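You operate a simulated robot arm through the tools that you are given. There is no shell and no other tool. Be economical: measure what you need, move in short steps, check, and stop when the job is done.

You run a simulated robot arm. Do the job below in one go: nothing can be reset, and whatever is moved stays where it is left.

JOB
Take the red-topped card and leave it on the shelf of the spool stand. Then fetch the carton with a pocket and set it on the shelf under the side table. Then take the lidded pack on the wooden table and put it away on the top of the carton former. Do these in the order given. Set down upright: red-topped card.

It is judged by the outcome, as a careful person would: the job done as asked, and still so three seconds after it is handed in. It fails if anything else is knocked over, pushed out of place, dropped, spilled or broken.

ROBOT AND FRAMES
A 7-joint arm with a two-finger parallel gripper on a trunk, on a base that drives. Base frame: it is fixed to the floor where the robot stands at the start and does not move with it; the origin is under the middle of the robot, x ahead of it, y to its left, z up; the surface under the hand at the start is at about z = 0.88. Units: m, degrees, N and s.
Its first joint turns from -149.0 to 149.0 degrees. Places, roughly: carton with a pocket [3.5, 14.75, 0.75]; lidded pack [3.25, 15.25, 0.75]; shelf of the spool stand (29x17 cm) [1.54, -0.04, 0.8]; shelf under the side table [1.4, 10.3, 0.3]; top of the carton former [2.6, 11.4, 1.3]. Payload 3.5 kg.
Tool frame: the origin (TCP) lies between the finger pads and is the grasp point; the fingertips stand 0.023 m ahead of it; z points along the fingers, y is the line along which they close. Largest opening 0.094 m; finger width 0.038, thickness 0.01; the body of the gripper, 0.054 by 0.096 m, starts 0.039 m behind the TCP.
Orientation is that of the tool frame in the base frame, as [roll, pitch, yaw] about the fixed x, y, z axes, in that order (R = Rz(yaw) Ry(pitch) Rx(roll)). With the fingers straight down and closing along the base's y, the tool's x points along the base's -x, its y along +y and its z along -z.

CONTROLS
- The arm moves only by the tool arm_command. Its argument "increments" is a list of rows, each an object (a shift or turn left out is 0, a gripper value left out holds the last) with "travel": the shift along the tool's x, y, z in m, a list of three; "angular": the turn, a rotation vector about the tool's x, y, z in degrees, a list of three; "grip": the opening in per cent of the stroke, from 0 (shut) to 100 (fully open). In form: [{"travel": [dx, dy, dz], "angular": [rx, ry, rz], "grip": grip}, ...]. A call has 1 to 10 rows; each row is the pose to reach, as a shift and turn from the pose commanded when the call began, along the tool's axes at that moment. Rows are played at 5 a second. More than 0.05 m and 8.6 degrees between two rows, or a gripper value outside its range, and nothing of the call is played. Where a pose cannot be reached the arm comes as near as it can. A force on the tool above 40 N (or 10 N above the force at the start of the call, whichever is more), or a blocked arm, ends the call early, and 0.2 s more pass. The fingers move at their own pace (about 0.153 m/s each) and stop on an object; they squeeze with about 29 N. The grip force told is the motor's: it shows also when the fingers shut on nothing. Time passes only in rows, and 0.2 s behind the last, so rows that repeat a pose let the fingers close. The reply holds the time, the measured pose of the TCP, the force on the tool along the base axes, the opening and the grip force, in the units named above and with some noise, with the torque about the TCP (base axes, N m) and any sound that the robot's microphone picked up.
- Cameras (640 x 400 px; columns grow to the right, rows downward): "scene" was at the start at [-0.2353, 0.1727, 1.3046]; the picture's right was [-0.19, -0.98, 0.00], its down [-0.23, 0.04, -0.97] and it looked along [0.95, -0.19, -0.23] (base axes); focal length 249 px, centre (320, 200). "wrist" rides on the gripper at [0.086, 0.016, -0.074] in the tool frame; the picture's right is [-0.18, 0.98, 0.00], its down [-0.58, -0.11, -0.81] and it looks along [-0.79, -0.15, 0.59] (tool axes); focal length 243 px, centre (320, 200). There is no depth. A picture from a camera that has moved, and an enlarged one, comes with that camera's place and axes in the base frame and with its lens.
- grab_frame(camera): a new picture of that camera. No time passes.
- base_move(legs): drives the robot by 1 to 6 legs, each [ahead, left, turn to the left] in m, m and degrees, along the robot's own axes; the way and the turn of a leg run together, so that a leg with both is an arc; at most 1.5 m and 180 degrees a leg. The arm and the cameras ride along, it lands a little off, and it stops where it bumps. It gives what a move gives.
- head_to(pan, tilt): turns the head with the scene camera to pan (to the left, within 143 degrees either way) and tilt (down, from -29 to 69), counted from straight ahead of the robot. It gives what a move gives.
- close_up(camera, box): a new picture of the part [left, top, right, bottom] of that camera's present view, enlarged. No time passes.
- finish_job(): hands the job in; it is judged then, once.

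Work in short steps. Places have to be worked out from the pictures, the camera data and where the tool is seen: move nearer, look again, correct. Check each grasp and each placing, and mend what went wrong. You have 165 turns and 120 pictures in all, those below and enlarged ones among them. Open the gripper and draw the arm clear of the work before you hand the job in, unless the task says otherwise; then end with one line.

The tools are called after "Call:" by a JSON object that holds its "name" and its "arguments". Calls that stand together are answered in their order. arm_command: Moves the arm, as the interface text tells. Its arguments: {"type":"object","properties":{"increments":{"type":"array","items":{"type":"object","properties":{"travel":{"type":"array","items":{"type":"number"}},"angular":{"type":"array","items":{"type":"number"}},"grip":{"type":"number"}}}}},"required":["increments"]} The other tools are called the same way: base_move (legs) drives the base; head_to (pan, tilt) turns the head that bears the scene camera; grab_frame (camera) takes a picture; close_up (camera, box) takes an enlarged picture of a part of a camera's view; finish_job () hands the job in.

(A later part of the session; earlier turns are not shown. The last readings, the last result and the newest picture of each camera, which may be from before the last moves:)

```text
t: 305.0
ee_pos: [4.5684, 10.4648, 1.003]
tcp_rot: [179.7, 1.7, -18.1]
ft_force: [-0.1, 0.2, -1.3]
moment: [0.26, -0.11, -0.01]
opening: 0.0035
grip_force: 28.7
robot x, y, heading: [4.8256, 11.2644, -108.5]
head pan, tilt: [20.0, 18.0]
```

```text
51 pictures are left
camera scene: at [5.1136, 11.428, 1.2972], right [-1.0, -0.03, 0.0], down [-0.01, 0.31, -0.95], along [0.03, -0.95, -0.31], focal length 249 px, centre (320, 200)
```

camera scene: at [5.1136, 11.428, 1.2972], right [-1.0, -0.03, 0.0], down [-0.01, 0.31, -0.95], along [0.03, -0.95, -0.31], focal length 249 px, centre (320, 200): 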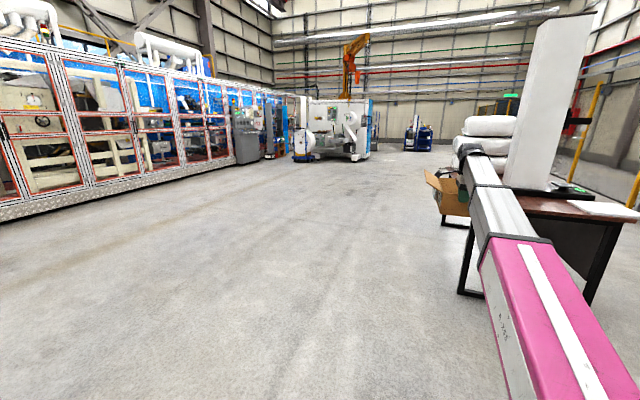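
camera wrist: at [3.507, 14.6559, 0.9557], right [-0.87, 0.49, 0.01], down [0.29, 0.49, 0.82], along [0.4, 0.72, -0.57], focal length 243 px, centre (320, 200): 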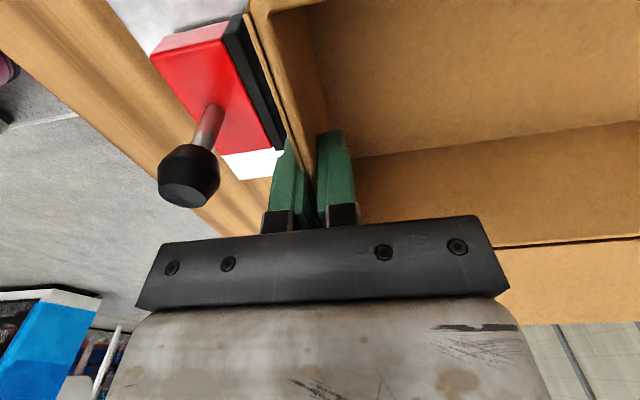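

I first retract the arm a little in the open so the carton is closer in.

Call:
{"name": "arm_command", "arguments": {"increments": [{"travel": [0, -0.04, 0]}, {"travel": [0, -0.08, 0]}, {"travel": [0, -0.12, 0]}, {"travel": [0, -0.16, 0]}, {"travel": [0, -0.2, 0]}, {"travel": [0, -0.24, 0]}]}}

Call:
{"name": "base_move", "arguments": {"legs": [[0, -1.4, -0.8], [1.0, 0, 0]]}}

Call:
{"name": "head_to", "arguments": {"pan": -45, "tilt": 25}}

Call:
{"name": "grab_frame", "arguments": {"camera": "scene"}}

```text
t: 306.4
ee_pos: [4.6422, 10.6941, 1.0025]
tcp_rot: [179.7, 1.7, -18.1]
ft_force: [-0.1, -0.7, -2.3]
moment: [0.21, -0.05, 0.0]
opening: 0.0037
grip_force: 29.2
robot x, y, heading: [4.8255, 11.269, -108.4]
head pan, tilt: [20.0, 18.0]
```

```text
t: 318.2
ee_pos: [2.9685, 10.2288, 1.0026]
tcp_rot: [179.7, 1.6, -19.3]
ft_force: [0.1, -0.3, -2.7]
moment: [0.23, -0.07, -0.01]
opening: 0.0036
grip_force: 28.6
robot x, y, heading: [3.1658, 10.7988, -109.3]
head pan, tilt: [20.0, 18.0]
```

```text
t: 319.5
ee_pos: [2.968, 10.2297, 1.001]
tcp_rot: [179.7, 1.8, -19.3]
ft_force: [0.7, -0.6, -2.4]
moment: [0.22, -0.07, 0.01]
opening: 0.0038
grip_force: 29.0
robot x, y, heading: [3.164, 10.8, -109.6]
head pan, tilt: [-45.0, 25.0]
```

```text
50 pictures are left
camera scene: at [3.3719, 11.0077, 1.2858], right [-0.43, 0.9, 0.0], down [0.38, 0.18, -0.91], along [-0.82, -0.39, -0.42], focal length 249 px, centre (320, 200)
```

scene: 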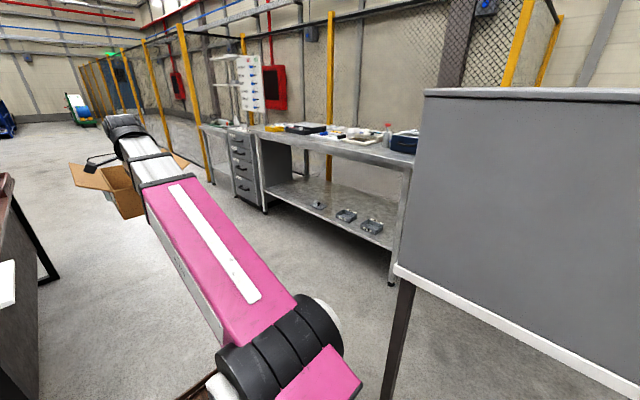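

The side table's shelf is visible, with three small items toward its right. I enlarge it.

Call:
{"name": "close_up", "arguments": {"camera": "scene", "box": [220, 110, 430, 290]}}

```text
2.22 times, centred on (325, 200) of scene
camera zoom: at [3.3719, 11.0077, 1.2858], right [-0.43, 0.9, 0.0], down [0.38, 0.18, -0.91], along [-0.82, -0.39, -0.42], focal length 554 px, centre (309, 200)
```

zoom: 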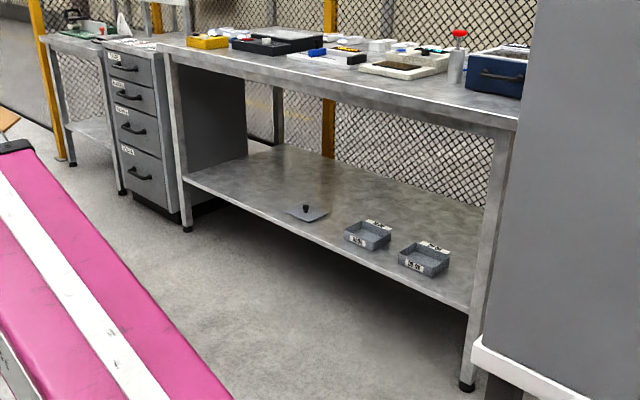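

The shelf's left part (s from -9.5 to -10.0) is free. I drive on to stand opposite it, keeping parallel to the aisle.

Call:
{"name": "base_move", "arguments": {"legs": [[1.48, -0.15, 0]]}}

Call:
{"name": "head_to", "arguments": {"pan": -70, "tilt": 30}}

Call:
{"name": "grab_frame", "arguments": {"camera": "scene"}}

```text
t: 326.9
ee_pos: [2.3741, 8.8613, 1.0019]
tcp_rot: [179.7, 1.8, -17.3]
ft_force: [0.1, 0.1, -1.9]
moment: [0.22, -0.07, 0.01]
opening: 0.0035
grip_force: 28.9
robot x, y, heading: [2.5508, 9.4385, -107.2]
head pan, tilt: [-45.0, 25.0]
```

```text
t: 327.8
ee_pos: [2.3739, 8.8624, 1.0022]
tcp_rot: [179.8, 1.8, -17.3]
ft_force: [0.5, 0.2, -1.0]
moment: [0.24, -0.06, 0.03]
opening: 0.0036
grip_force: 28.9
robot x, y, heading: [2.5473, 9.4409, -107.2]
head pan, tilt: [-70.0, 30.0]
```

```text
48 pictures are left
camera scene: at [2.741, 9.6924, 1.2779], right [-0.05, 1.0, 0.0], down [0.5, 0.02, -0.87], along [-0.87, -0.04, -0.5], focal length 249 px, centre (320, 200)
```

scene: 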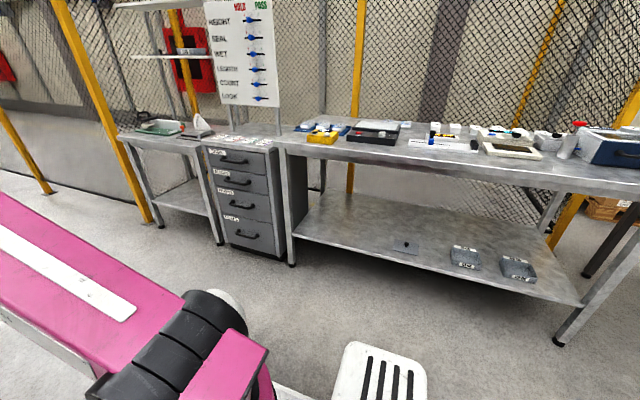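

I check the white slotted thing at the bottom, to be sure whether it is part of the robot or an obstacle.

Call:
{"name": "head_to", "arguments": {"pan": -90, "tilt": 55}}

Call:
{"name": "grab_frame", "arguments": {"camera": "scene"}}

```text
t: 328.7
ee_pos: [2.3736, 8.8621, 1.0024]
tcp_rot: [179.7, 1.7, -17.4]
ft_force: [0.0, -0.1, -1.3]
moment: [0.23, -0.07, 0.03]
opening: 0.0036
grip_force: 28.8
robot x, y, heading: [2.5494, 9.4406, -107.7]
head pan, tilt: [-90.0, 55.0]
```

```text
47 pictures are left
camera scene: at [2.7625, 9.7181, 1.2419], right [0.3, 0.95, 0.0], down [0.78, -0.24, -0.57], along [-0.55, 0.17, -0.82], focal length 249 px, centre (320, 200)
```

scene: 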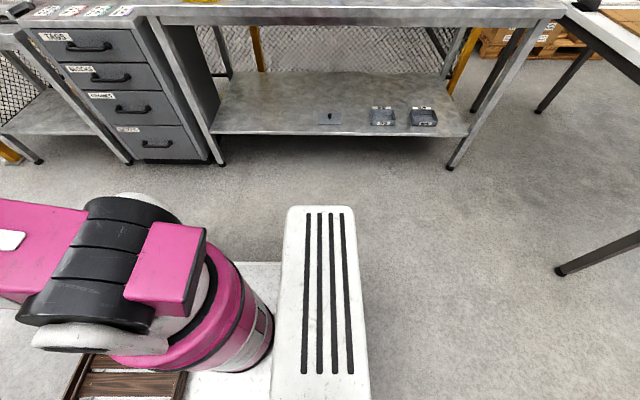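

It is the robot's own body. The free shelf area is straight to the robot's right. I draw in 4 cm and swing the arm 45° to the right.

Call:
{"name": "arm_command", "arguments": {"increments": [{"travel": [0, -0.04, 0]}]}}

Call:
{"name": "arm_command", "arguments": {"increments": [{"travel": [-0.0442, -0.0017, 0], "angular": [0, 0, 4.5]}, {"travel": [-0.0881, -0.0069, 0], "angular": [0, 0, 9]}, {"travel": [-0.1314, -0.0155, 0], "angular": [0, 0, 13.5]}, {"travel": [-0.174, -0.0275, 0], "angular": [0, 0, 18]}, {"travel": [-0.2155, -0.0428, 0], "angular": [0, 0, 22.5]}, {"travel": [-0.2556, -0.0614, 0], "angular": [0, 0, 27]}, {"travel": [-0.2942, -0.083, 0], "angular": [0, 0, 31.5]}, {"travel": [-0.3309, -0.1075, 0], "angular": [0, 0, 36]}, {"travel": [-0.3656, -0.1349, 0], "angular": [0, 0, 40.5]}, {"travel": [-0.3981, -0.1649, 0], "angular": [0, 0, 45]}]}}

```text
t: 329.1
ee_pos: [2.3869, 8.8987, 1.0025]
tcp_rot: [179.6, 1.7, -17.3]
ft_force: [0.1, -0.2, -1.6]
moment: [0.22, -0.05, -0.01]
opening: 0.0035
grip_force: 28.7
robot x, y, heading: [2.5502, 9.4386, -107.4]
head pan, tilt: [-90.0, 55.0]
```

```text
t: 331.3
ee_pos: [2.0551, 9.1733, 1.0136]
tcp_rot: [178.6, 1.0, -62.4]
ft_force: [0.3, 0.3, -2.1]
moment: [0.14, -0.19, -0.03]
opening: 0.0038
grip_force: 28.7
robot x, y, heading: [2.5485, 9.4387, -107.3]
head pan, tilt: [-90.0, 55.0]
```

Halfway; I swing the remaining 45°.

Call:
{"name": "arm_command", "arguments": {"increments": [{"travel": [-0.0442, -0.0017, 0.001], "angular": [0, 0, 4.5]}, {"travel": [-0.0881, -0.0069, 0.002], "angular": [0, 0, 9]}, {"travel": [-0.1314, -0.0155, 0.003], "angular": [0, 0, 13.5]}, {"travel": [-0.174, -0.0275, 0.004], "angular": [0, 0, 18]}, {"travel": [-0.2155, -0.0428, 0.005], "angular": [0, 0, 22.5]}, {"travel": [-0.2556, -0.0614, 0.006], "angular": [0, 0, 27]}, {"travel": [-0.2942, -0.083, 0.007], "angular": [0, 0, 31.5]}, {"travel": [-0.3309, -0.1075, 0.008], "angular": [0, 0, 36]}, {"travel": [-0.3656, -0.1349, 0.009], "angular": [0, 0, 40.5]}, {"travel": [-0.3981, -0.1649, 0.01], "angular": [0, 0, 45]}]}}

Call:
{"name": "head_to", "arguments": {"pan": -85, "tilt": 35}}

Call:
{"name": "grab_frame", "arguments": {"camera": "scene"}}

```text
t: 333.5
ee_pos: [2.0186, 9.6042, 1.0053]
tcp_rot: [178.3, -0.3, -107.4]
ft_force: [-0.4, 0.6, -1.2]
moment: [-0.09, -0.19, 0.01]
opening: 0.0035
grip_force: 29.0
robot x, y, heading: [2.5469, 9.4399, -107.4]
head pan, tilt: [-90.0, 55.0]
```

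```text
t: 334.3
ee_pos: [2.0185, 9.603, 1.007]
tcp_rot: [178.3, -0.2, -107.2]
ft_force: [1.3, 0.3, -0.8]
moment: [-0.1, -0.24, 0.01]
opening: 0.0037
grip_force: 29.4
robot x, y, heading: [2.5469, 9.4355, -107.5]
head pan, tilt: [-85.0, 35.0]
```

```text
46 pictures are left
camera scene: at [2.7453, 9.7156, 1.27], right [0.22, 0.98, 0.0], down [0.56, -0.12, -0.82], along [-0.8, 0.18, -0.57], focal length 249 px, centre (320, 200)
```

scene: 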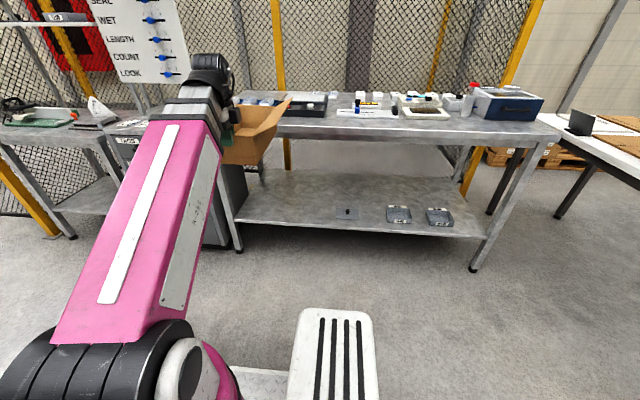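

The carton hangs in front of the table. I square up by 1.8° and lower in front of it.

Call:
{"name": "base_move", "arguments": {"legs": [[0, 0, -1.8]]}}

Call:
{"name": "arm_command", "arguments": {"increments": [{"travel": [0, 0.005, 0.045]}, {"travel": [0, 0.01, 0.09]}, {"travel": [0, 0.015, 0.135]}, {"travel": [0, 0.02, 0.18]}, {"travel": [0, 0.025, 0.225]}, {"travel": [0, 0.03, 0.27]}, {"travel": [0, 0.035, 0.315]}, {"travel": [0, 0.04, 0.36]}]}}

Call:
{"name": "grab_frame", "arguments": {"camera": "scene"}}

```text
t: 335.1
ee_pos: [2.0238, 9.6209, 1.0056]
tcp_rot: [178.3, -0.4, -109.1]
ft_force: [0.5, 0.0, -1.0]
moment: [-0.07, -0.22, 0.0]
opening: 0.0034
grip_force: 28.9
robot x, y, heading: [2.5524, 9.4396, -109.3]
head pan, tilt: [-85.0, 35.0]
```

```text
t: 336.9
ee_pos: [1.9738, 9.6354, 0.6478]
tcp_rot: [178.3, -0.3, -109.1]
ft_force: [0.1, -0.2, -1.5]
moment: [-0.05, -0.22, -0.03]
opening: 0.0037
grip_force: 29.4
robot x, y, heading: [2.5468, 9.4359, -109.1]
head pan, tilt: [-85.0, 35.0]
```

```text
45 pictures are left
camera scene: at [2.7539, 9.7093, 1.27], right [0.25, 0.97, 0.0], down [0.56, -0.14, -0.82], along [-0.79, 0.2, -0.57], focal length 249 px, centre (320, 200)
```

scene: 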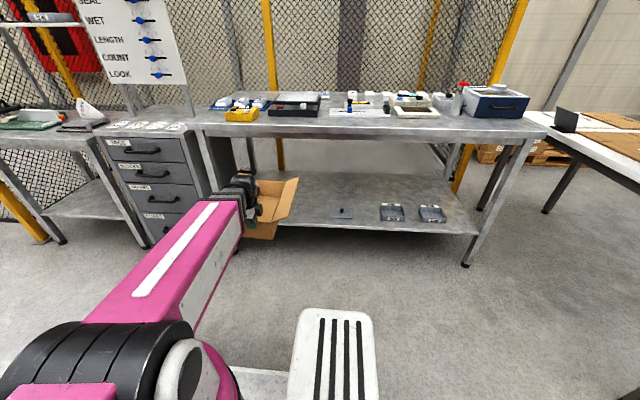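

Reach is fine at low height. I lower another 19 cm so the carton's bottom is a few cm above shelf height.

Call:
{"name": "arm_command", "arguments": {"increments": [{"travel": [0, 0.003, 0.038]}, {"travel": [0, 0.006, 0.076]}, {"travel": [0, 0.009, 0.114]}, {"travel": [0, 0.012, 0.152]}, {"travel": [0, 0.015, 0.19]}]}}

Call:
{"name": "grab_frame", "arguments": {"camera": "scene"}}

Call:
{"name": "grab_frame", "arguments": {"camera": "wrist"}}

```text
t: 338.1
ee_pos: [1.9544, 9.6402, 0.4561]
tcp_rot: [178.3, -0.3, -109.2]
ft_force: [-0.1, -0.2, -1.6]
moment: [-0.05, -0.22, 0.01]
opening: 0.0034
grip_force: 29.7
robot x, y, heading: [2.5497, 9.4392, -109.2]
head pan, tilt: [-85.0, 35.0]
```

```text
44 pictures are left
camera scene: at [2.7539, 9.7093, 1.27], right [0.25, 0.97, 0.0], down [0.56, -0.14, -0.82], along [-0.79, 0.2, -0.57], focal length 249 px, centre (320, 200)
```

scene: 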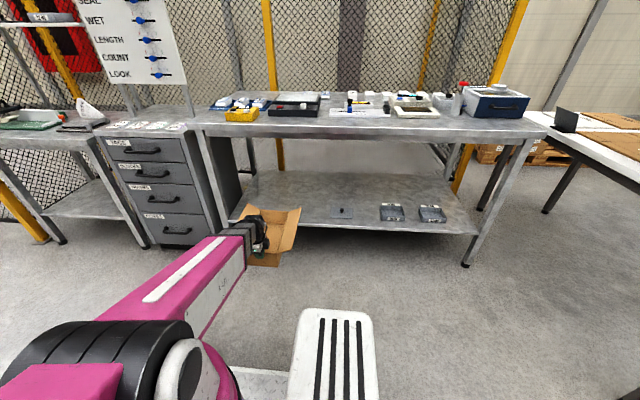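

```text
43 pictures are left
camera wrist: at [1.913, 9.564, 0.5311], right [-0.87, 0.5, 0.03], down [0.32, 0.51, 0.8], along [0.38, 0.7, -0.6], focal length 243 px, centre (320, 200)
```

wrist: 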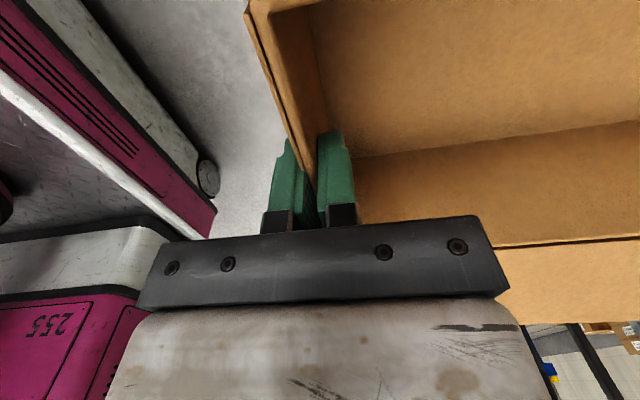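

Carton is aligned with the free section. I drive sideways toward the table by 0.2 m and check clearance above the shelf.

Call:
{"name": "base_move", "arguments": {"legs": [[0, -0.2, 0]]}}

Call:
{"name": "close_up", "arguments": {"camera": "scene", "box": [180, 130, 380, 290]}}

```text
t: 339.7
ee_pos: [1.764, 9.7051, 0.4571]
tcp_rot: [178.3, -0.4, -108.9]
ft_force: [-0.1, -0.6, -1.7]
moment: [-0.09, -0.22, 0.0]
opening: 0.0037
grip_force: 29.5
robot x, y, heading: [2.3532, 9.5047, -109.1]
head pan, tilt: [-85.0, 35.0]
```

```text
2.50 times, centred on (280, 210) of scene
camera zoom: at [2.5624, 9.7763, 1.27], right [0.24, 0.97, 0.0], down [0.56, -0.14, -0.82], along [-0.79, 0.2, -0.57], focal length 623 px, centre (420, 175)
```

zoom: 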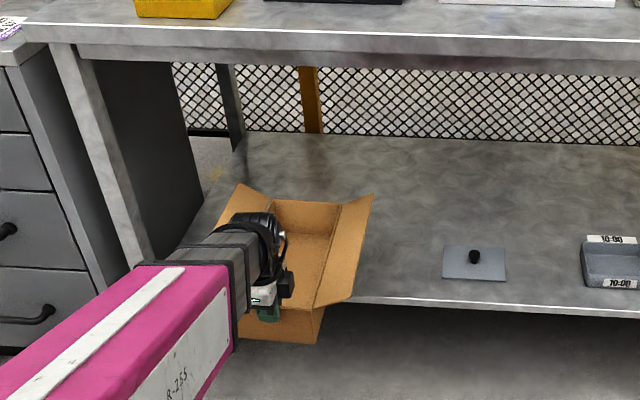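

The carton's front is over the shelf with clearance. I move in the remaining 0.25 m.

Call:
{"name": "base_move", "arguments": {"legs": [[0, -0.25, 0]]}}

Call:
{"name": "close_up", "arguments": {"camera": "scene", "box": [180, 130, 380, 290]}}

```text
t: 341.5
ee_pos: [1.5297, 9.7854, 0.4568]
tcp_rot: [178.3, -0.4, -108.8]
ft_force: [0.1, 0.1, -1.3]
moment: [-0.08, -0.22, 0.02]
opening: 0.0039
grip_force: 28.3
robot x, y, heading: [2.1235, 9.5834, -108.7]
head pan, tilt: [-85.0, 35.0]
```

```text
2.50 times, centred on (280, 210) of scene
camera zoom: at [2.3269, 9.8578, 1.27], right [0.24, 0.97, 0.0], down [0.56, -0.14, -0.82], along [-0.79, 0.2, -0.57], focal length 623 px, centre (420, 175)
```

zoom: 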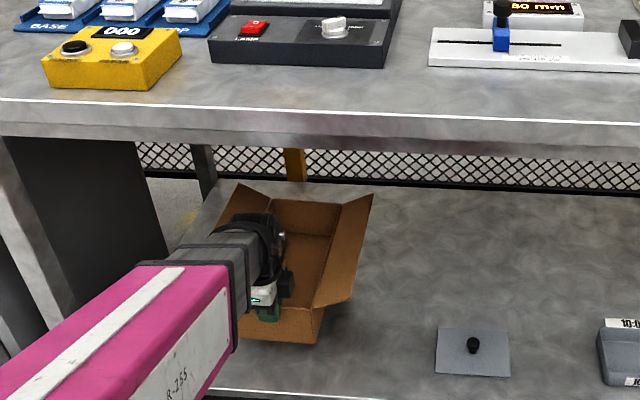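

The carton is inside the front edge. I lower it gently onto the shelf.

Call:
{"name": "arm_command", "arguments": {"increments": [{"travel": [0, 0, 0.012]}, {"travel": [0, 0, 0.024]}, {"travel": [0, 0, 0.036]}, {"travel": [0, 0, 0.044]}]}}

Call:
{"name": "arm_command", "arguments": {"increments": [{"travel": [0, 0, 0.004]}, {"travel": [0, 0, 0.008]}, {"travel": [0, 0, 0.012]}]}}

```text
t: 342.5
ee_pos: [1.5266, 9.7858, 0.413]
tcp_rot: [178.5, -0.4, -108.8]
ft_force: [0.1, 0.0, -2.2]
moment: [-0.06, -0.22, 0.03]
opening: 0.0035
grip_force: 29.1
robot x, y, heading: [2.1241, 9.5853, -109.0]
head pan, tilt: [-85.0, 35.0]
```

```text
t: 343.3
ee_pos: [1.5273, 9.7859, 0.3997]
tcp_rot: [178.3, -0.3, -108.8]
ft_force: [-0.1, 0.1, -2.1]
moment: [-0.08, -0.22, -0.04]
opening: 0.0039
grip_force: 28.3
robot x, y, heading: [2.1243, 9.5837, -109.1]
head pan, tilt: [-85.0, 35.0]
```

No contact yet; I continue in 3–4 mm steps.

Call:
{"name": "arm_command", "arguments": {"increments": [{"travel": [0, 0, 0.004]}, {"travel": [0, 0, 0.008]}, {"travel": [0, 0, 0.011]}]}}

Call:
{"name": "close_up", "arguments": {"camera": "scene", "box": [180, 130, 380, 290]}}

```text
t: 344.1
ee_pos: [1.5264, 9.7853, 0.3896]
tcp_rot: [178.3, -0.3, -108.8]
ft_force: [0.5, -0.1, -1.6]
moment: [-0.1, -0.24, -0.03]
opening: 0.0036
grip_force: 29.1
robot x, y, heading: [2.1216, 9.583, -108.9]
head pan, tilt: [-85.0, 35.0]
```

```text
2.50 times, centred on (280, 210) of scene
camera zoom: at [2.3269, 9.8578, 1.27], right [0.24, 0.97, 0.0], down [0.56, -0.14, -0.82], along [-0.79, 0.2, -0.57], focal length 623 px, centre (420, 175)
```

zoom: 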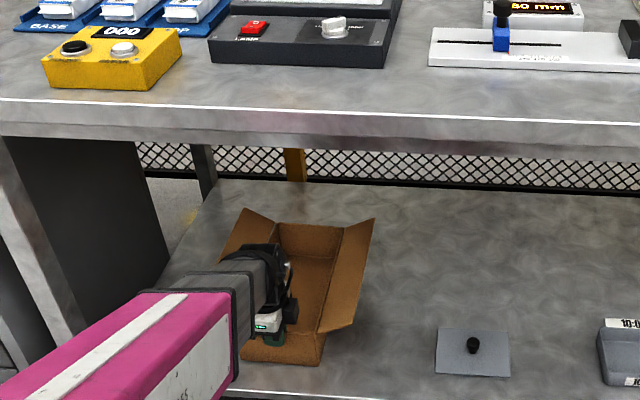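

Still hanging (-2 N). I continue lowering slowly.

Call:
{"name": "arm_command", "arguments": {"increments": [{"travel": [0, 0, 0.004]}, {"travel": [0, 0, 0.008]}, {"travel": [0, 0, 0.011]}, {"travel": [0, 0, 0.013]}]}}

```text
t: 344.8
ee_pos: [1.5274, 9.7843, 0.3833]
tcp_rot: [178.2, -0.4, -108.7]
ft_force: [-1.1, 0.3, 11.1]
moment: [0.19, -0.22, -0.03]
opening: 0.0035
grip_force: 29.9
robot x, y, heading: [2.1195, 9.5862, -108.8]
head pan, tilt: [-85.0, 35.0]
stopped in row 3: the force on the tool passed its limit at 46 N (the readings are from after the stop); the commanded pose is now the measured one
```

Contact: the carton sits on the shelf. I open to 45% and raise the fingers out.

Call:
{"name": "arm_command", "arguments": {"increments": [{"travel": [0, 0, -0.001], "grip": 20}, {"travel": [0, 0, -0.001], "grip": 45}, {"travel": [0, 0, -0.001], "grip": 45}]}}

Call:
{"name": "grab_frame", "arguments": {"camera": "wrist"}}

```text
t: 345.6
ee_pos: [1.5259, 9.785, 0.3828]
tcp_rot: [178.2, -0.4, -108.7]
ft_force: [0.1, -0.3, -0.5]
moment: [0.02, 0.02, 0.0]
opening: 0.0422
grip_force: 0.0
robot x, y, heading: [2.1186, 9.5847, -108.9]
head pan, tilt: [-85.0, 35.0]
```

```text
39 pictures are left
camera wrist: at [1.4849, 9.7081, 0.459], right [-0.87, 0.49, 0.03], down [0.32, 0.51, 0.8], along [0.38, 0.7, -0.6], focal length 243 px, centre (320, 200)
```

wrist: 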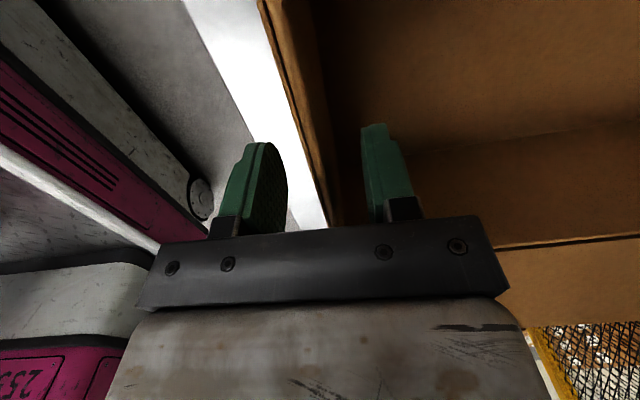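

Released cleanly, with the wall midway. I raise the fingers 7 cm straight up, clear of the rim.

Call:
{"name": "arm_command", "arguments": {"increments": [{"travel": [0, 0, -0.02]}, {"travel": [0, 0, -0.045]}, {"travel": [0, 0, -0.075]}]}}

Call:
{"name": "base_move", "arguments": {"legs": [[0, 0.4, 0]]}}

Call:
{"name": "grab_frame", "arguments": {"camera": "scene"}}

```text
t: 346.4
ee_pos: [1.5284, 9.7841, 0.4591]
tcp_rot: [178.3, -0.4, -108.7]
ft_force: [0.1, -0.3, 0.4]
moment: [0.0, -0.01, 0.0]
opening: 0.0426
grip_force: 0.1
robot x, y, heading: [2.1206, 9.5886, -109.0]
head pan, tilt: [-85.0, 35.0]
```

```text
t: 348.9
ee_pos: [1.9026, 9.6521, 0.4592]
tcp_rot: [178.2, -0.4, -108.3]
ft_force: [0.0, 0.2, 0.8]
moment: [0.01, 0.03, -0.01]
opening: 0.0424
grip_force: 0.0
robot x, y, heading: [2.494, 9.4569, -108.5]
head pan, tilt: [-85.0, 35.0]
```

```text
38 pictures are left
camera scene: at [2.7012, 9.7316, 1.27], right [0.23, 0.97, 0.0], down [0.56, -0.13, -0.82], along [-0.8, 0.19, -0.57], focal length 249 px, centre (320, 200)
```

scene: 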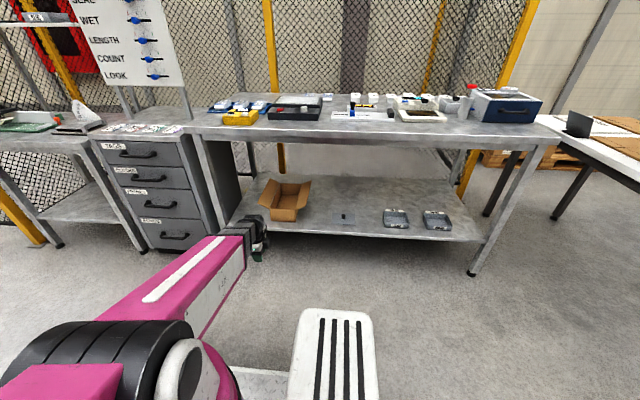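

The carton stands on the shelf, other items undisturbed. Next: raise the arm again and swing it forward for travel.

Call:
{"name": "arm_command", "arguments": {"increments": [{"travel": [0, -0.005, -0.048]}, {"travel": [0, -0.01, -0.096]}, {"travel": [0, -0.015, -0.144]}, {"travel": [0, -0.02, -0.192]}, {"travel": [0, -0.025, -0.24]}, {"travel": [0, -0.03, -0.288]}, {"travel": [0, -0.035, -0.336]}, {"travel": [0, -0.04, -0.384]}, {"travel": [0, -0.045, -0.432]}, {"travel": [0, -0.05, -0.48]}]}}

Call:
{"name": "arm_command", "arguments": {"increments": [{"travel": [0.0442, -0.0017, 0], "angular": [0, 0, -4.5]}, {"travel": [0.0881, -0.0069, 0], "angular": [0, 0, -9]}, {"travel": [0.1314, -0.0155, 0], "angular": [0, 0, -13.5]}, {"travel": [0.174, -0.0275, 0], "angular": [0, 0, -18]}, {"travel": [0.2155, -0.0428, 0], "angular": [0, 0, -22.5]}, {"travel": [0.2556, -0.0614, 0], "angular": [0, 0, -27]}, {"travel": [0.2942, -0.083, 0], "angular": [0, 0, -31.5]}, {"travel": [0.3309, -0.1075, 0], "angular": [0, 0, -36]}, {"travel": [0.3656, -0.1349, 0], "angular": [0, 0, -40.5]}, {"travel": [0.3981, -0.1649, 0], "angular": [0, 0, -45]}]}}

Call:
{"name": "arm_command", "arguments": {"increments": [{"travel": [0.0442, -0.0017, 0], "angular": [0, 0, -4.5]}, {"travel": [0.0881, -0.0069, 0], "angular": [0, 0, -9]}, {"travel": [0.1314, -0.0155, 0], "angular": [0, 0, -13.5]}, {"travel": [0.174, -0.0275, 0], "angular": [0, 0, -18]}, {"travel": [0.2155, -0.0428, 0], "angular": [0, 0, -22.5]}, {"travel": [0.2556, -0.0614, 0], "angular": [0, 0, -27]}, {"travel": [0.2942, -0.083, 0], "angular": [0, 0, -31.5]}, {"travel": [0.3309, -0.1075, 0], "angular": [0, 0, -36]}, {"travel": [0.3656, -0.1349, 0], "angular": [0, 0, -40.5]}, {"travel": [0.3981, -0.1649, 0], "angular": [0, 0, -45]}]}}

```text
t: 351.1
ee_pos: [1.9671, 9.6349, 0.9344]
tcp_rot: [178.3, -0.4, -108.3]
ft_force: [0.6, -0.3, -0.2]
moment: [-0.04, 0.01, 0.0]
opening: 0.0424
grip_force: 0.1
robot x, y, heading: [2.499, 9.4576, -108.4]
head pan, tilt: [-85.0, 35.0]
```

```text
t: 353.3
ee_pos: [1.9979, 9.204, 0.9355]
tcp_rot: [178.5, 1.0, -63.2]
ft_force: [-0.6, 0.2, -0.3]
moment: [-0.01, -0.03, 0.05]
opening: 0.0423
grip_force: 0.1
robot x, y, heading: [2.5042, 9.4563, -108.9]
head pan, tilt: [-85.0, 35.0]
```

```text
t: 355.5
ee_pos: [2.3246, 8.9213, 0.9228]
tcp_rot: [179.6, 1.8, -18.4]
ft_force: [0.6, -0.2, 0.4]
moment: [0.01, -0.02, 0.01]
opening: 0.0424
grip_force: 0.0
robot x, y, heading: [2.494, 9.4582, -108.6]
head pan, tilt: [-85.0, 35.0]
```

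The arm is forward. I drive back out of the aisle, round the conveyor's end, and up past the wooden table.

Call:
{"name": "base_move", "arguments": {"legs": [[-1.4, 0.15, -0.7], [-0.4, 0.1, 0], [0, 1.35, 0], [-1.5, 0, 0], [-1.5, 0, 0], [-1.4, 0, 0]]}}

Call:
{"name": "head_to", "arguments": {"pan": -60, "tilt": 15}}

Call:
{"name": "grab_frame", "arguments": {"camera": "scene"}}

```text
t: 391.5
ee_pos: [5.8501, 14.2284, 0.9226]
tcp_rot: [179.6, 1.8, -21.0]
ft_force: [-0.7, 0.0, 0.3]
moment: [0.01, -0.02, 0.0]
opening: 0.0426
grip_force: 0.0
robot x, y, heading: [6.0506, 14.7509, -111.2]
head pan, tilt: [-85.0, 35.0]
```

```text
t: 392.4
ee_pos: [5.8509, 14.2266, 0.9229]
tcp_rot: [179.7, 1.8, -21.0]
ft_force: [-1.0, 0.4, -0.4]
moment: [-0.02, 0.01, 0.03]
opening: 0.0422
grip_force: 0.1
robot x, y, heading: [6.0477, 14.7564, -110.7]
head pan, tilt: [-60.0, 15.0]
```

```text
37 pictures are left
camera scene: at [6.2566, 14.9814, 1.302], right [-0.15, 0.99, 0.0], down [0.26, 0.04, -0.97], along [-0.95, -0.15, -0.26], focal length 249 px, centre (320, 200)
```

scene: 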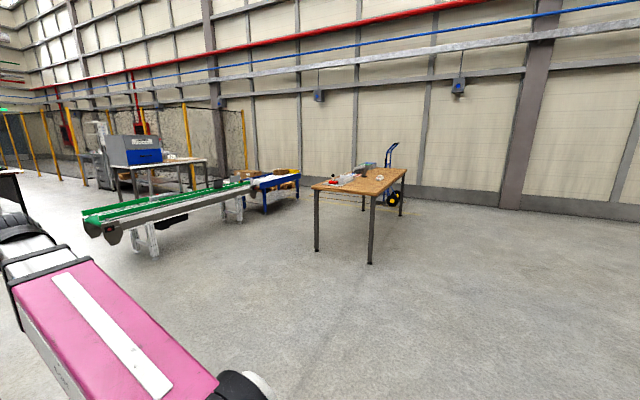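

Open floor beside the wooden table's long side. I move to face the lidded pack across that side.

Call:
{"name": "base_move", "arguments": {"legs": [[-0.35, 0, 1.4], [0, -1.45, 0], [0, -1.4, 0]]}}

Call:
{"name": "head_to", "arguments": {"pan": -5, "tilt": 25}}

Call:
{"name": "grab_frame", "arguments": {"camera": "scene"}}

```text
t: 408.1
ee_pos: [3.2995, 15.5185, 0.9235]
tcp_rot: [179.6, 1.8, -18.5]
ft_force: [-0.9, -0.8, -0.9]
moment: [0.0, 0.02, -0.02]
opening: 0.0424
grip_force: 0.3
robot x, y, heading: [3.4775, 16.0593, -108.8]
head pan, tilt: [-60.0, 15.0]
```

```text
t: 409.3
ee_pos: [3.3007, 15.5191, 0.9231]
tcp_rot: [179.6, 1.8, -18.4]
ft_force: [-0.1, -0.5, -0.2]
moment: [-0.02, -0.03, 0.01]
opening: 0.0426
grip_force: 0.0
robot x, y, heading: [3.4736, 16.0532, -108.9]
head pan, tilt: [-5.0, 25.0]
```

```text
36 pictures are left
camera scene: at [3.727, 16.2233, 1.2858], right [-0.92, 0.4, 0.0], down [0.17, 0.39, -0.91], along [-0.36, -0.83, -0.42], focal length 249 px, centre (320, 200)
```

scene: 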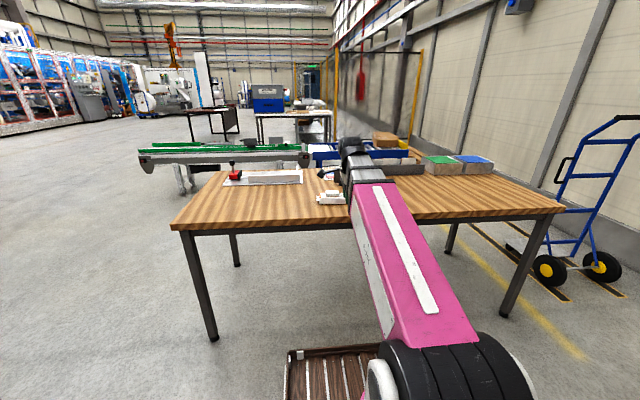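

The pack is right by the hand. I enlarge it from the scene camera.

Call:
{"name": "close_up", "arguments": {"camera": "scene", "box": [215, 150, 375, 240]}}

Call:
{"name": "grab_frame", "arguments": {"camera": "wrist"}}

```text
4.00 times, centred on (295, 195) of scene
camera zoom: at [3.727, 16.2233, 1.2858], right [-0.92, 0.4, 0.0], down [0.17, 0.39, -0.91], along [-0.36, -0.83, -0.42], focal length 997 px, centre (420, 220)
```

zoom: 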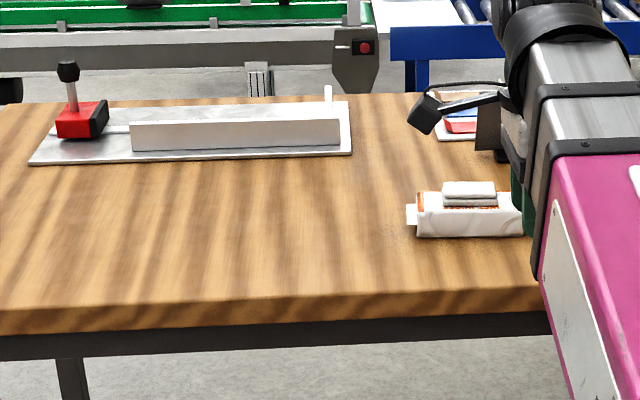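

```text
34 pictures are left
camera wrist: at [3.378, 15.4759, 0.9944], right [-0.49, -0.87, 0.01], down [-0.49, 0.28, 0.82], along [-0.72, 0.39, -0.57], focal length 243 px, centre (320, 200)
```

wrist: 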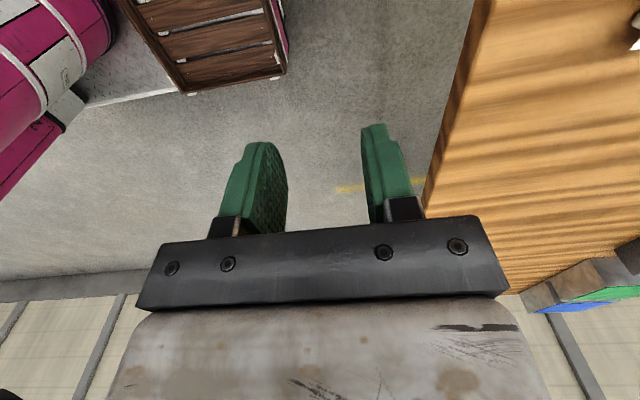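

The pack's long side runs along the table, so the present finger orientation (closing across it) suits. Before grasping, I test whether the vertical tool can be raised to z ≈ 1.4 for the later placing.

Call:
{"name": "arm_command", "arguments": {"increments": [{"travel": [0, 0.02, -0.044]}, {"travel": [0, 0.04, -0.088]}, {"travel": [0, 0.06, -0.132]}, {"travel": [0, 0.08, -0.176]}, {"travel": [0, 0.1, -0.22]}, {"travel": [0, 0.12, -0.264]}, {"travel": [0, 0.14, -0.308]}, {"travel": [0, 0.16, -0.352]}, {"travel": [0, 0.18, -0.396]}, {"travel": [0, 0.2, -0.44]}]}}

Call:
{"name": "grab_frame", "arguments": {"camera": "wrist"}}

```text
t: 411.5
ee_pos: [3.2339, 15.2837, 1.3011]
tcp_rot: [172.1, 1.8, -18.5]
ft_force: [0.7, 0.3, -0.8]
moment: [0.0, 0.0, 0.01]
opening: 0.0422
grip_force: 0.0
out of reach, approached as far as the arm can: row 4, 5, 6, 7, 8, 9, 10
robot x, y, heading: [3.4757, 16.0545, -108.6]
head pan, tilt: [-5.0, 25.0]
```

```text
33 pictures are left
camera wrist: at [3.3156, 15.2498, 1.3733], right [-0.48, -0.87, 0.14], down [-0.46, 0.38, 0.8], along [-0.75, 0.32, -0.58], focal length 243 px, centre (320, 200)
```

wrist: 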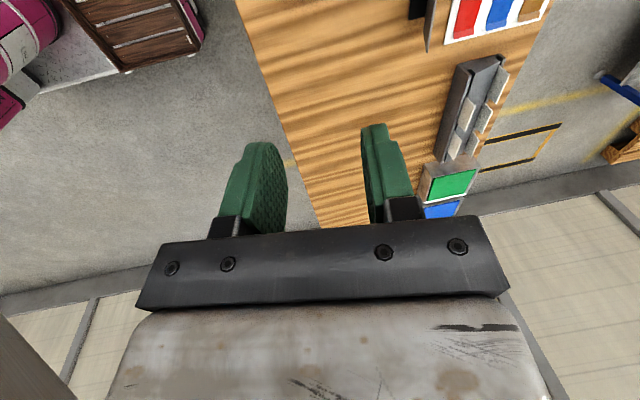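

No contact, but the wrist limits vertical pose near z 1.30, so I will grasp with the hand leaned ~28° about the closing line, and later turn it to lean forward. First a fresh look at the pack.

Call:
{"name": "close_up", "arguments": {"camera": "scene", "box": [275, 150, 395, 230]}}

```text
5.00 times, centred on (335, 190) of scene
camera zoom: at [3.727, 16.2233, 1.2858], right [-0.92, 0.4, 0.0], down [0.17, 0.39, -0.91], along [-0.36, -0.83, -0.42], focal length 1246 px, centre (245, 250)
```

zoom: 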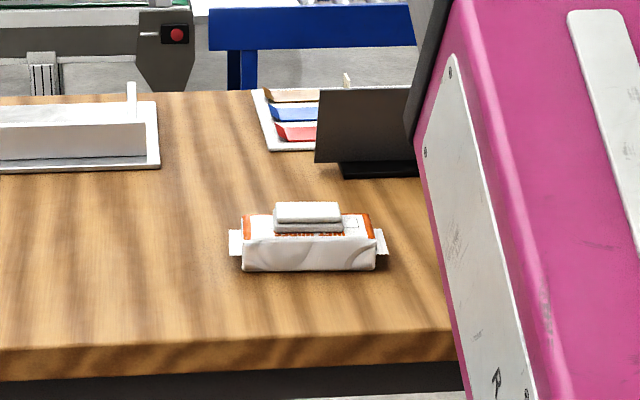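

Pack measured: about 0.13 × 0.067 × 0.033 m plus lid, centre ≈ (3.217, 15.202), top of lid ≈ 0.797. I move above it with the hand leaned and the fingers open.

Call:
{"name": "arm_command", "arguments": {"increments": [{"travel": [0.0026, 0.0044, 0.0436], "angular": [1, -3.5, -0.25], "grip": 100}, {"travel": [0.0051, 0.0088, 0.0872], "angular": [2, -7, -0.5], "grip": 100}, {"travel": [0.0077, 0.0132, 0.1307], "angular": [3, -10.5, -0.75], "grip": 100}, {"travel": [0.0102, 0.0176, 0.1743], "angular": [4, -14, -1], "grip": 100}, {"travel": [0.0128, 0.022, 0.2179], "angular": [5, -17.5, -1.25], "grip": 100}, {"travel": [0.0154, 0.0265, 0.2615], "angular": [6, -21, -1.5], "grip": 100}, {"travel": [0.0179, 0.0309, 0.305], "angular": [7, -24.5, -1.75], "grip": 100}, {"travel": [0.0205, 0.0353, 0.3486], "angular": [8, -28, -2], "grip": 100}]}}

Call:
{"name": "grab_frame", "arguments": {"camera": "wrist"}}

Call:
{"name": "close_up", "arguments": {"camera": "scene", "box": [255, 130, 415, 230]}}

```text
t: 413.3
ee_pos: [3.2204, 15.2052, 0.9563]
tcp_rot: [-179.9, 29.9, -18.4]
ft_force: [0.4, -0.6, 0.0]
moment: [0.02, 0.01, 0.02]
opening: 0.094
grip_force: 0.1
robot x, y, heading: [3.4734, 16.0545, -108.8]
head pan, tilt: [-5.0, 25.0]
```

```text
31 pictures are left
camera wrist: at [3.32, 15.1543, 0.9779], right [-0.46, -0.88, 0.09], down [-0.06, 0.13, 0.99], along [-0.88, 0.45, -0.12], focal length 243 px, centre (320, 200)
```

wrist: 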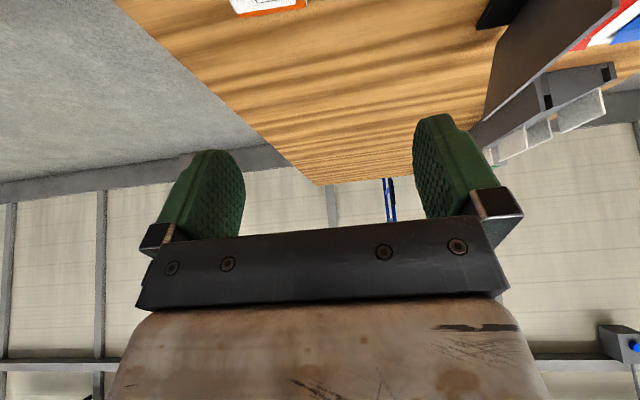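

```text
4.00 times, centred on (335, 180) of scene
camera zoom: at [3.727, 16.2232, 1.2858], right [-0.92, 0.4, 0.0], down [0.17, 0.39, -0.91], along [-0.36, -0.83, -0.42], focal length 997 px, centre (260, 280)
```

zoom: 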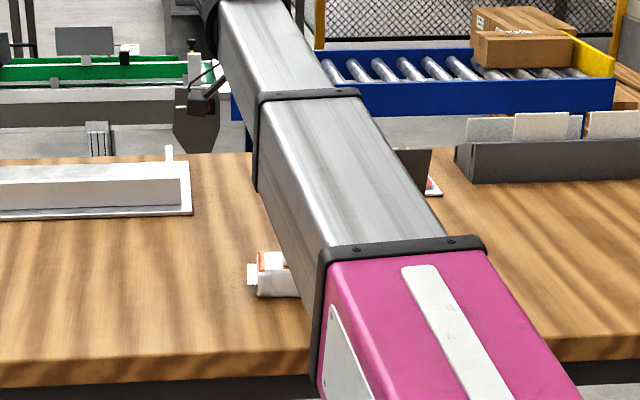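

The wrist view shows the pack nearer than assumed: both views agree if the table top is z ≈ 0.77, so the pack centre is ≈ (3.236, 15.239). I correct and lower to z 0.88.

Call:
{"name": "arm_command", "arguments": {"increments": [{"travel": [0.014, -0.025, 0.01]}, {"travel": [0.028, -0.037, 0.037]}, {"travel": [0.0416, -0.037, 0.064]}]}}

Call:
{"name": "grab_frame", "arguments": {"camera": "wrist"}}

```text
t: 414.1
ee_pos: [3.2332, 15.2386, 0.8805]
tcp_rot: [-179.9, 29.8, -18.4]
ft_force: [0.4, -0.2, -0.7]
moment: [0.02, -0.03, 0.0]
opening: 0.0941
grip_force: 0.0
robot x, y, heading: [3.4743, 16.0528, -108.7]
head pan, tilt: [-5.0, 25.0]
```

```text
29 pictures are left
camera wrist: at [3.3349, 15.1877, 0.9027], right [-0.46, -0.88, 0.09], down [-0.07, 0.13, 0.99], along [-0.88, 0.45, -0.12], focal length 243 px, centre (320, 200)
```

wrist: 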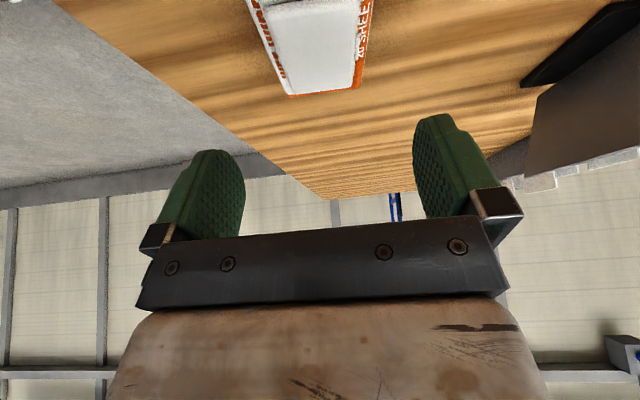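

The pack is centred between the fingers. I lower to z 0.81 around it.

Call:
{"name": "arm_command", "arguments": {"increments": [{"travel": [0.014, 0, 0.02]}, {"travel": [0.028, 0, 0.04]}, {"travel": [0.041, 0, 0.058]}]}}

Call:
{"name": "grab_frame", "arguments": {"camera": "wrist"}}

```text
t: 414.9
ee_pos: [3.2397, 15.2339, 0.8118]
tcp_rot: [-179.6, 29.9, -18.2]
ft_force: [-0.3, -0.2, -0.7]
moment: [-0.03, -0.03, 0.0]
opening: 0.0942
grip_force: 0.1
robot x, y, heading: [3.4764, 16.0535, -108.7]
head pan, tilt: [-5.0, 25.0]
```

```text
28 pictures are left
camera wrist: at [3.3394, 15.1836, 0.8325], right [-0.46, -0.88, 0.09], down [-0.07, 0.13, 0.99], along [-0.88, 0.45, -0.12], focal length 243 px, centre (320, 200)
```

wrist: 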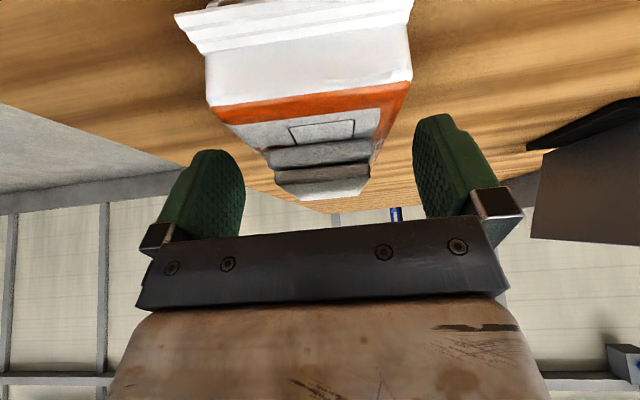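

The fingers straddle the pack. I go 6 mm lower for more overlap, then close.

Call:
{"name": "arm_command", "arguments": {"increments": [{"travel": [0.003, -0.002, 0.0052]}, {"travel": [0.003, -0.002, 0.0052], "grip": 75}, {"travel": [0.003, -0.002, 0.0052], "grip": 40}, {"travel": [0.003, -0.002, 0.0052], "grip": 40}]}}

Call:
{"name": "grab_frame", "arguments": {"camera": "wrist"}}

```text
t: 415.9
ee_pos: [3.24, 15.2358, 0.8057]
tcp_rot: [-179.9, 29.8, -18.3]
ft_force: [0.4, -0.9, 2.2]
moment: [-0.09, -0.01, 0.03]
opening: 0.0635
grip_force: 28.7
robot x, y, heading: [3.4763, 16.0573, -108.9]
head pan, tilt: [-5.0, 25.0]
```

```text
27 pictures are left
camera wrist: at [3.3404, 15.1855, 0.8275], right [-0.46, -0.88, 0.09], down [-0.07, 0.13, 0.99], along [-0.88, 0.45, -0.12], focal length 243 px, centre (320, 200)
```

wrist: 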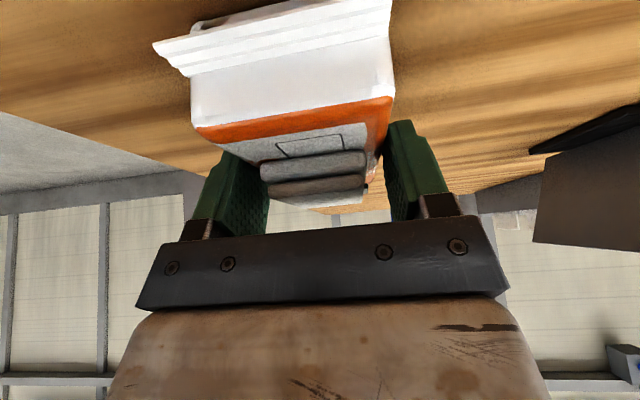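

Gripped at 63.5 mm with 29 N on the body sides. I lift gently and check.

Call:
{"name": "arm_command", "arguments": {"increments": [{"travel": [-0.005, 0, -0.0087]}, {"travel": [-0.015, 0, -0.026]}, {"travel": [-0.03, 0, -0.052]}, {"travel": [-0.05, 0, -0.087]}, {"travel": [-0.07, 0, -0.122]}]}}

Call:
{"name": "grab_frame", "arguments": {"camera": "wrist"}}

```text
t: 417.1
ee_pos: [3.2394, 15.2352, 0.947]
tcp_rot: [-179.8, 29.8, -18.3]
ft_force: [-0.4, 0.3, -0.5]
moment: [0.03, -0.02, 0.01]
opening: 0.0635
grip_force: 28.5
robot x, y, heading: [3.4742, 16.0562, -108.7]
head pan, tilt: [-5.0, 25.0]
```

```text
26 pictures are left
camera wrist: at [3.3392, 15.1841, 0.9692], right [-0.46, -0.88, 0.09], down [-0.06, 0.13, 0.99], along [-0.88, 0.45, -0.12], focal length 243 px, centre (320, 200)
```

wrist: 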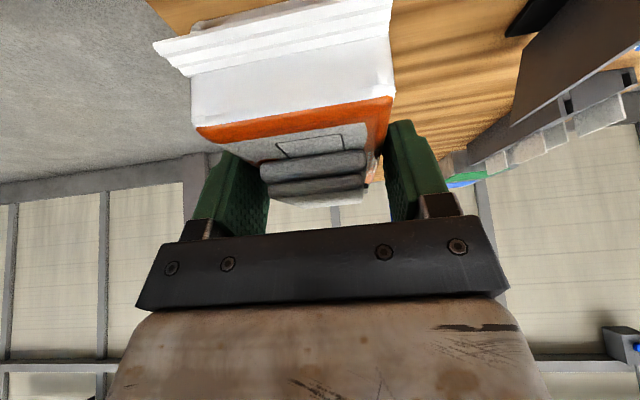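

Held firmly. I back away from the table, then turn the hand about the vertical so it leans forward, rising at the same time.

Call:
{"name": "base_move", "arguments": {"legs": [[-0.5, 0, 0]]}}

Call:
{"name": "arm_command", "arguments": {"increments": [{"travel": [-0.015, 0, -0.026], "angular": [-4.24, 0, -7.37]}, {"travel": [-0.03, 0, -0.052], "angular": [-8.47, 0, -14.74]}, {"travel": [-0.045, 0, -0.078], "angular": [-12.71, 0, -22.1]}, {"travel": [-0.06, 0, -0.104], "angular": [-16.95, 0, -29.5]}, {"travel": [-0.075, 0, -0.13], "angular": [-21.2, 0, -36.85]}, {"travel": [-0.09, 0, -0.156], "angular": [-25.4, 0, -44.2]}, {"travel": [-0.105, 0, -0.182], "angular": [-29.66, 0, -51.6]}, {"travel": [-0.12, 0, -0.208], "angular": [-33.9, 0, -58.96]}, {"travel": [-0.135, 0, -0.234], "angular": [-38.1, 0, -66.3]}, {"travel": [-0.15, 0, -0.26], "angular": [-42.4, 0, -73.7]}]}}

Call:
{"name": "grab_frame", "arguments": {"camera": "wrist"}}

```text
t: 420.1
ee_pos: [3.3986, 15.7173, 0.9474]
tcp_rot: [-179.8, 29.8, -18.7]
ft_force: [0.3, 0.2, -0.7]
moment: [-0.04, 0.0, -0.01]
opening: 0.0634
grip_force: 29.4
robot x, y, heading: [3.6384, 16.5367, -108.9]
head pan, tilt: [-5.0, 25.0]
```

```text
t: 422.3
ee_pos: [3.3984, 15.7157, 1.2489]
tcp_rot: [-180.0, 29.7, 66.5]
ft_force: [0.5, -0.2, -0.5]
moment: [0.01, -0.03, -0.03]
opening: 0.0636
grip_force: 29.8
robot x, y, heading: [3.6373, 16.5356, -108.9]
head pan, tilt: [-5.0, 25.0]
```

```text
25 pictures are left
camera wrist: at [3.4562, 15.812, 1.2707], right [0.84, -0.54, 0.09], down [-0.14, -0.05, 0.99], along [-0.53, -0.84, -0.12], focal length 243 px, centre (320, 200)
```

wrist: 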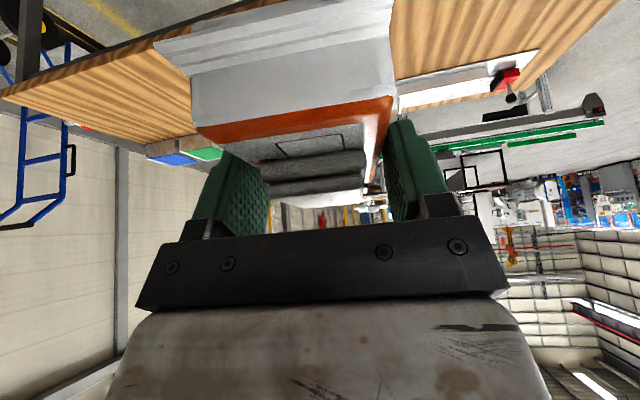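

The pack is level and held, with the hand leaning forward. I raise and draw in for travel.

Call:
{"name": "arm_command", "arguments": {"increments": [{"travel": [0.009, 0, -0.044]}, {"travel": [0.018, 0, -0.089]}, {"travel": [0.028, 0, -0.133]}, {"travel": [0.037, 0, -0.178]}, {"travel": [0.046, 0, -0.222]}]}}

Call:
{"name": "base_move", "arguments": {"legs": [[0, 1.45, 0], [0, 1.4, 0], [1.5, 0, 0], [1.5, 0, 0], [1.5, 0, 0]]}}

Call:
{"name": "head_to", "arguments": {"pan": -50, "tilt": 15}}

Call:
{"name": "grab_frame", "arguments": {"camera": "scene"}}

```text
t: 423.5
ee_pos: [3.4554, 15.8562, 1.4184]
tcp_rot: [179.9, 29.6, 66.3]
ft_force: [-0.6, -0.6, -0.3]
moment: [0.02, 0.02, -0.02]
opening: 0.0634
grip_force: 29.0
robot x, y, heading: [3.6391, 16.5328, -108.9]
head pan, tilt: [-5.0, 25.0]
```

```text
t: 458.6
ee_pos: [4.6835, 10.6455, 1.4185]
tcp_rot: [179.9, 29.6, 65.7]
ft_force: [-0.3, 0.2, -0.7]
moment: [-0.01, -0.01, 0.0]
opening: 0.0634
grip_force: 29.1
robot x, y, heading: [4.8764, 11.3222, -109.6]
head pan, tilt: [-5.0, 25.0]
```

```text
t: 459.7
ee_pos: [4.6829, 10.6454, 1.4177]
tcp_rot: [179.9, 29.6, 65.7]
ft_force: [-0.4, -0.2, -1.2]
moment: [0.02, -0.03, 0.01]
opening: 0.0636
grip_force: 28.8
robot x, y, heading: [4.8725, 11.3262, -109.3]
head pan, tilt: [-50.0, 15.0]
```

```text
24 pictures are left
camera scene: at [5.0776, 11.54, 1.302], right [-0.35, 0.94, 0.0], down [0.24, 0.09, -0.97], along [-0.9, -0.34, -0.26], focal length 249 px, centre (320, 200)
```

scene: 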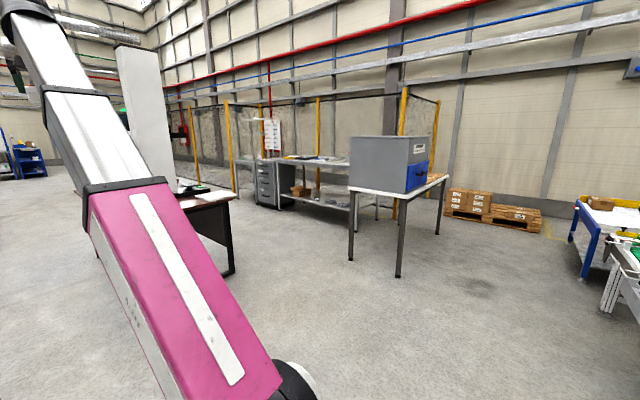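

The carton former's clear flat top is at n ≈ -1.05…-1.55, s ≈ -11.56. I turn right and approach it squarely.

Call:
{"name": "base_move", "arguments": {"legs": [[0, 0, -90], [0.6, 0.72, 0], [0.6, 0, 0]]}}

Call:
{"name": "head_to", "arguments": {"pan": 0, "tilt": 15}}

Call:
{"name": "grab_frame", "arguments": {"camera": "scene"}}

Call:
{"name": "grab_frame", "arguments": {"camera": "wrist"}}

```text
t: 471.4
ee_pos: [2.8304, 11.2684, 1.4173]
tcp_rot: [179.9, 29.8, -25.8]
ft_force: [-0.1, -1.5, -0.6]
moment: [-0.01, 0.0, 0.02]
opening: 0.0637
grip_force: 29.5
robot x, y, heading: [3.5049, 11.06, 159.2]
head pan, tilt: [-50.0, 15.0]
```

```text
t: 472.6
ee_pos: [2.832, 11.2689, 1.4179]
tcp_rot: [179.9, 29.7, -25.8]
ft_force: [-0.1, -0.3, -1.2]
moment: [0.02, 0.0, -0.03]
opening: 0.0636
grip_force: 28.9
robot x, y, heading: [3.5012, 11.061, 158.9]
head pan, tilt: [0.0, 15.0]
```

```text
23 pictures are left
camera scene: at [3.6604, 10.7981, 1.302], right [0.36, 0.93, 0.0], down [0.24, -0.09, -0.97], along [-0.9, 0.35, -0.26], focal length 249 px, centre (320, 200)
```

scene: 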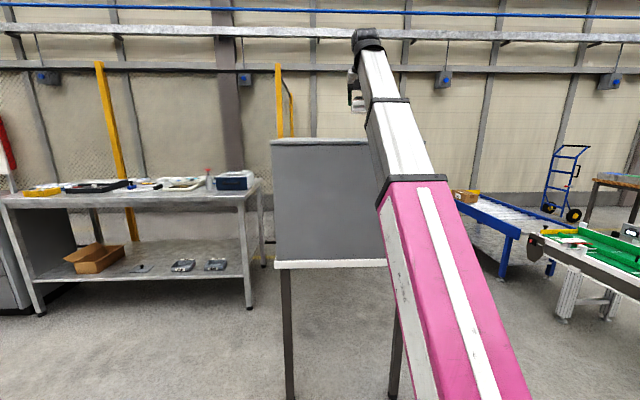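

```text
22 pictures are left
camera wrist: at [2.9247, 11.2051, 1.4392], right [-0.57, -0.82, 0.09], down [-0.05, 0.15, 0.99], along [-0.82, 0.56, -0.12], focal length 243 px, centre (320, 200)
```

wrist: 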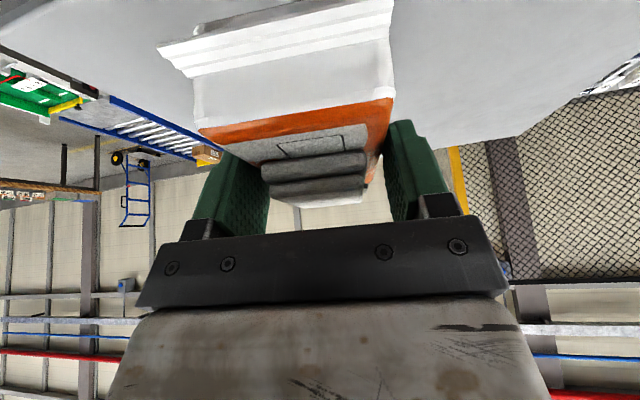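

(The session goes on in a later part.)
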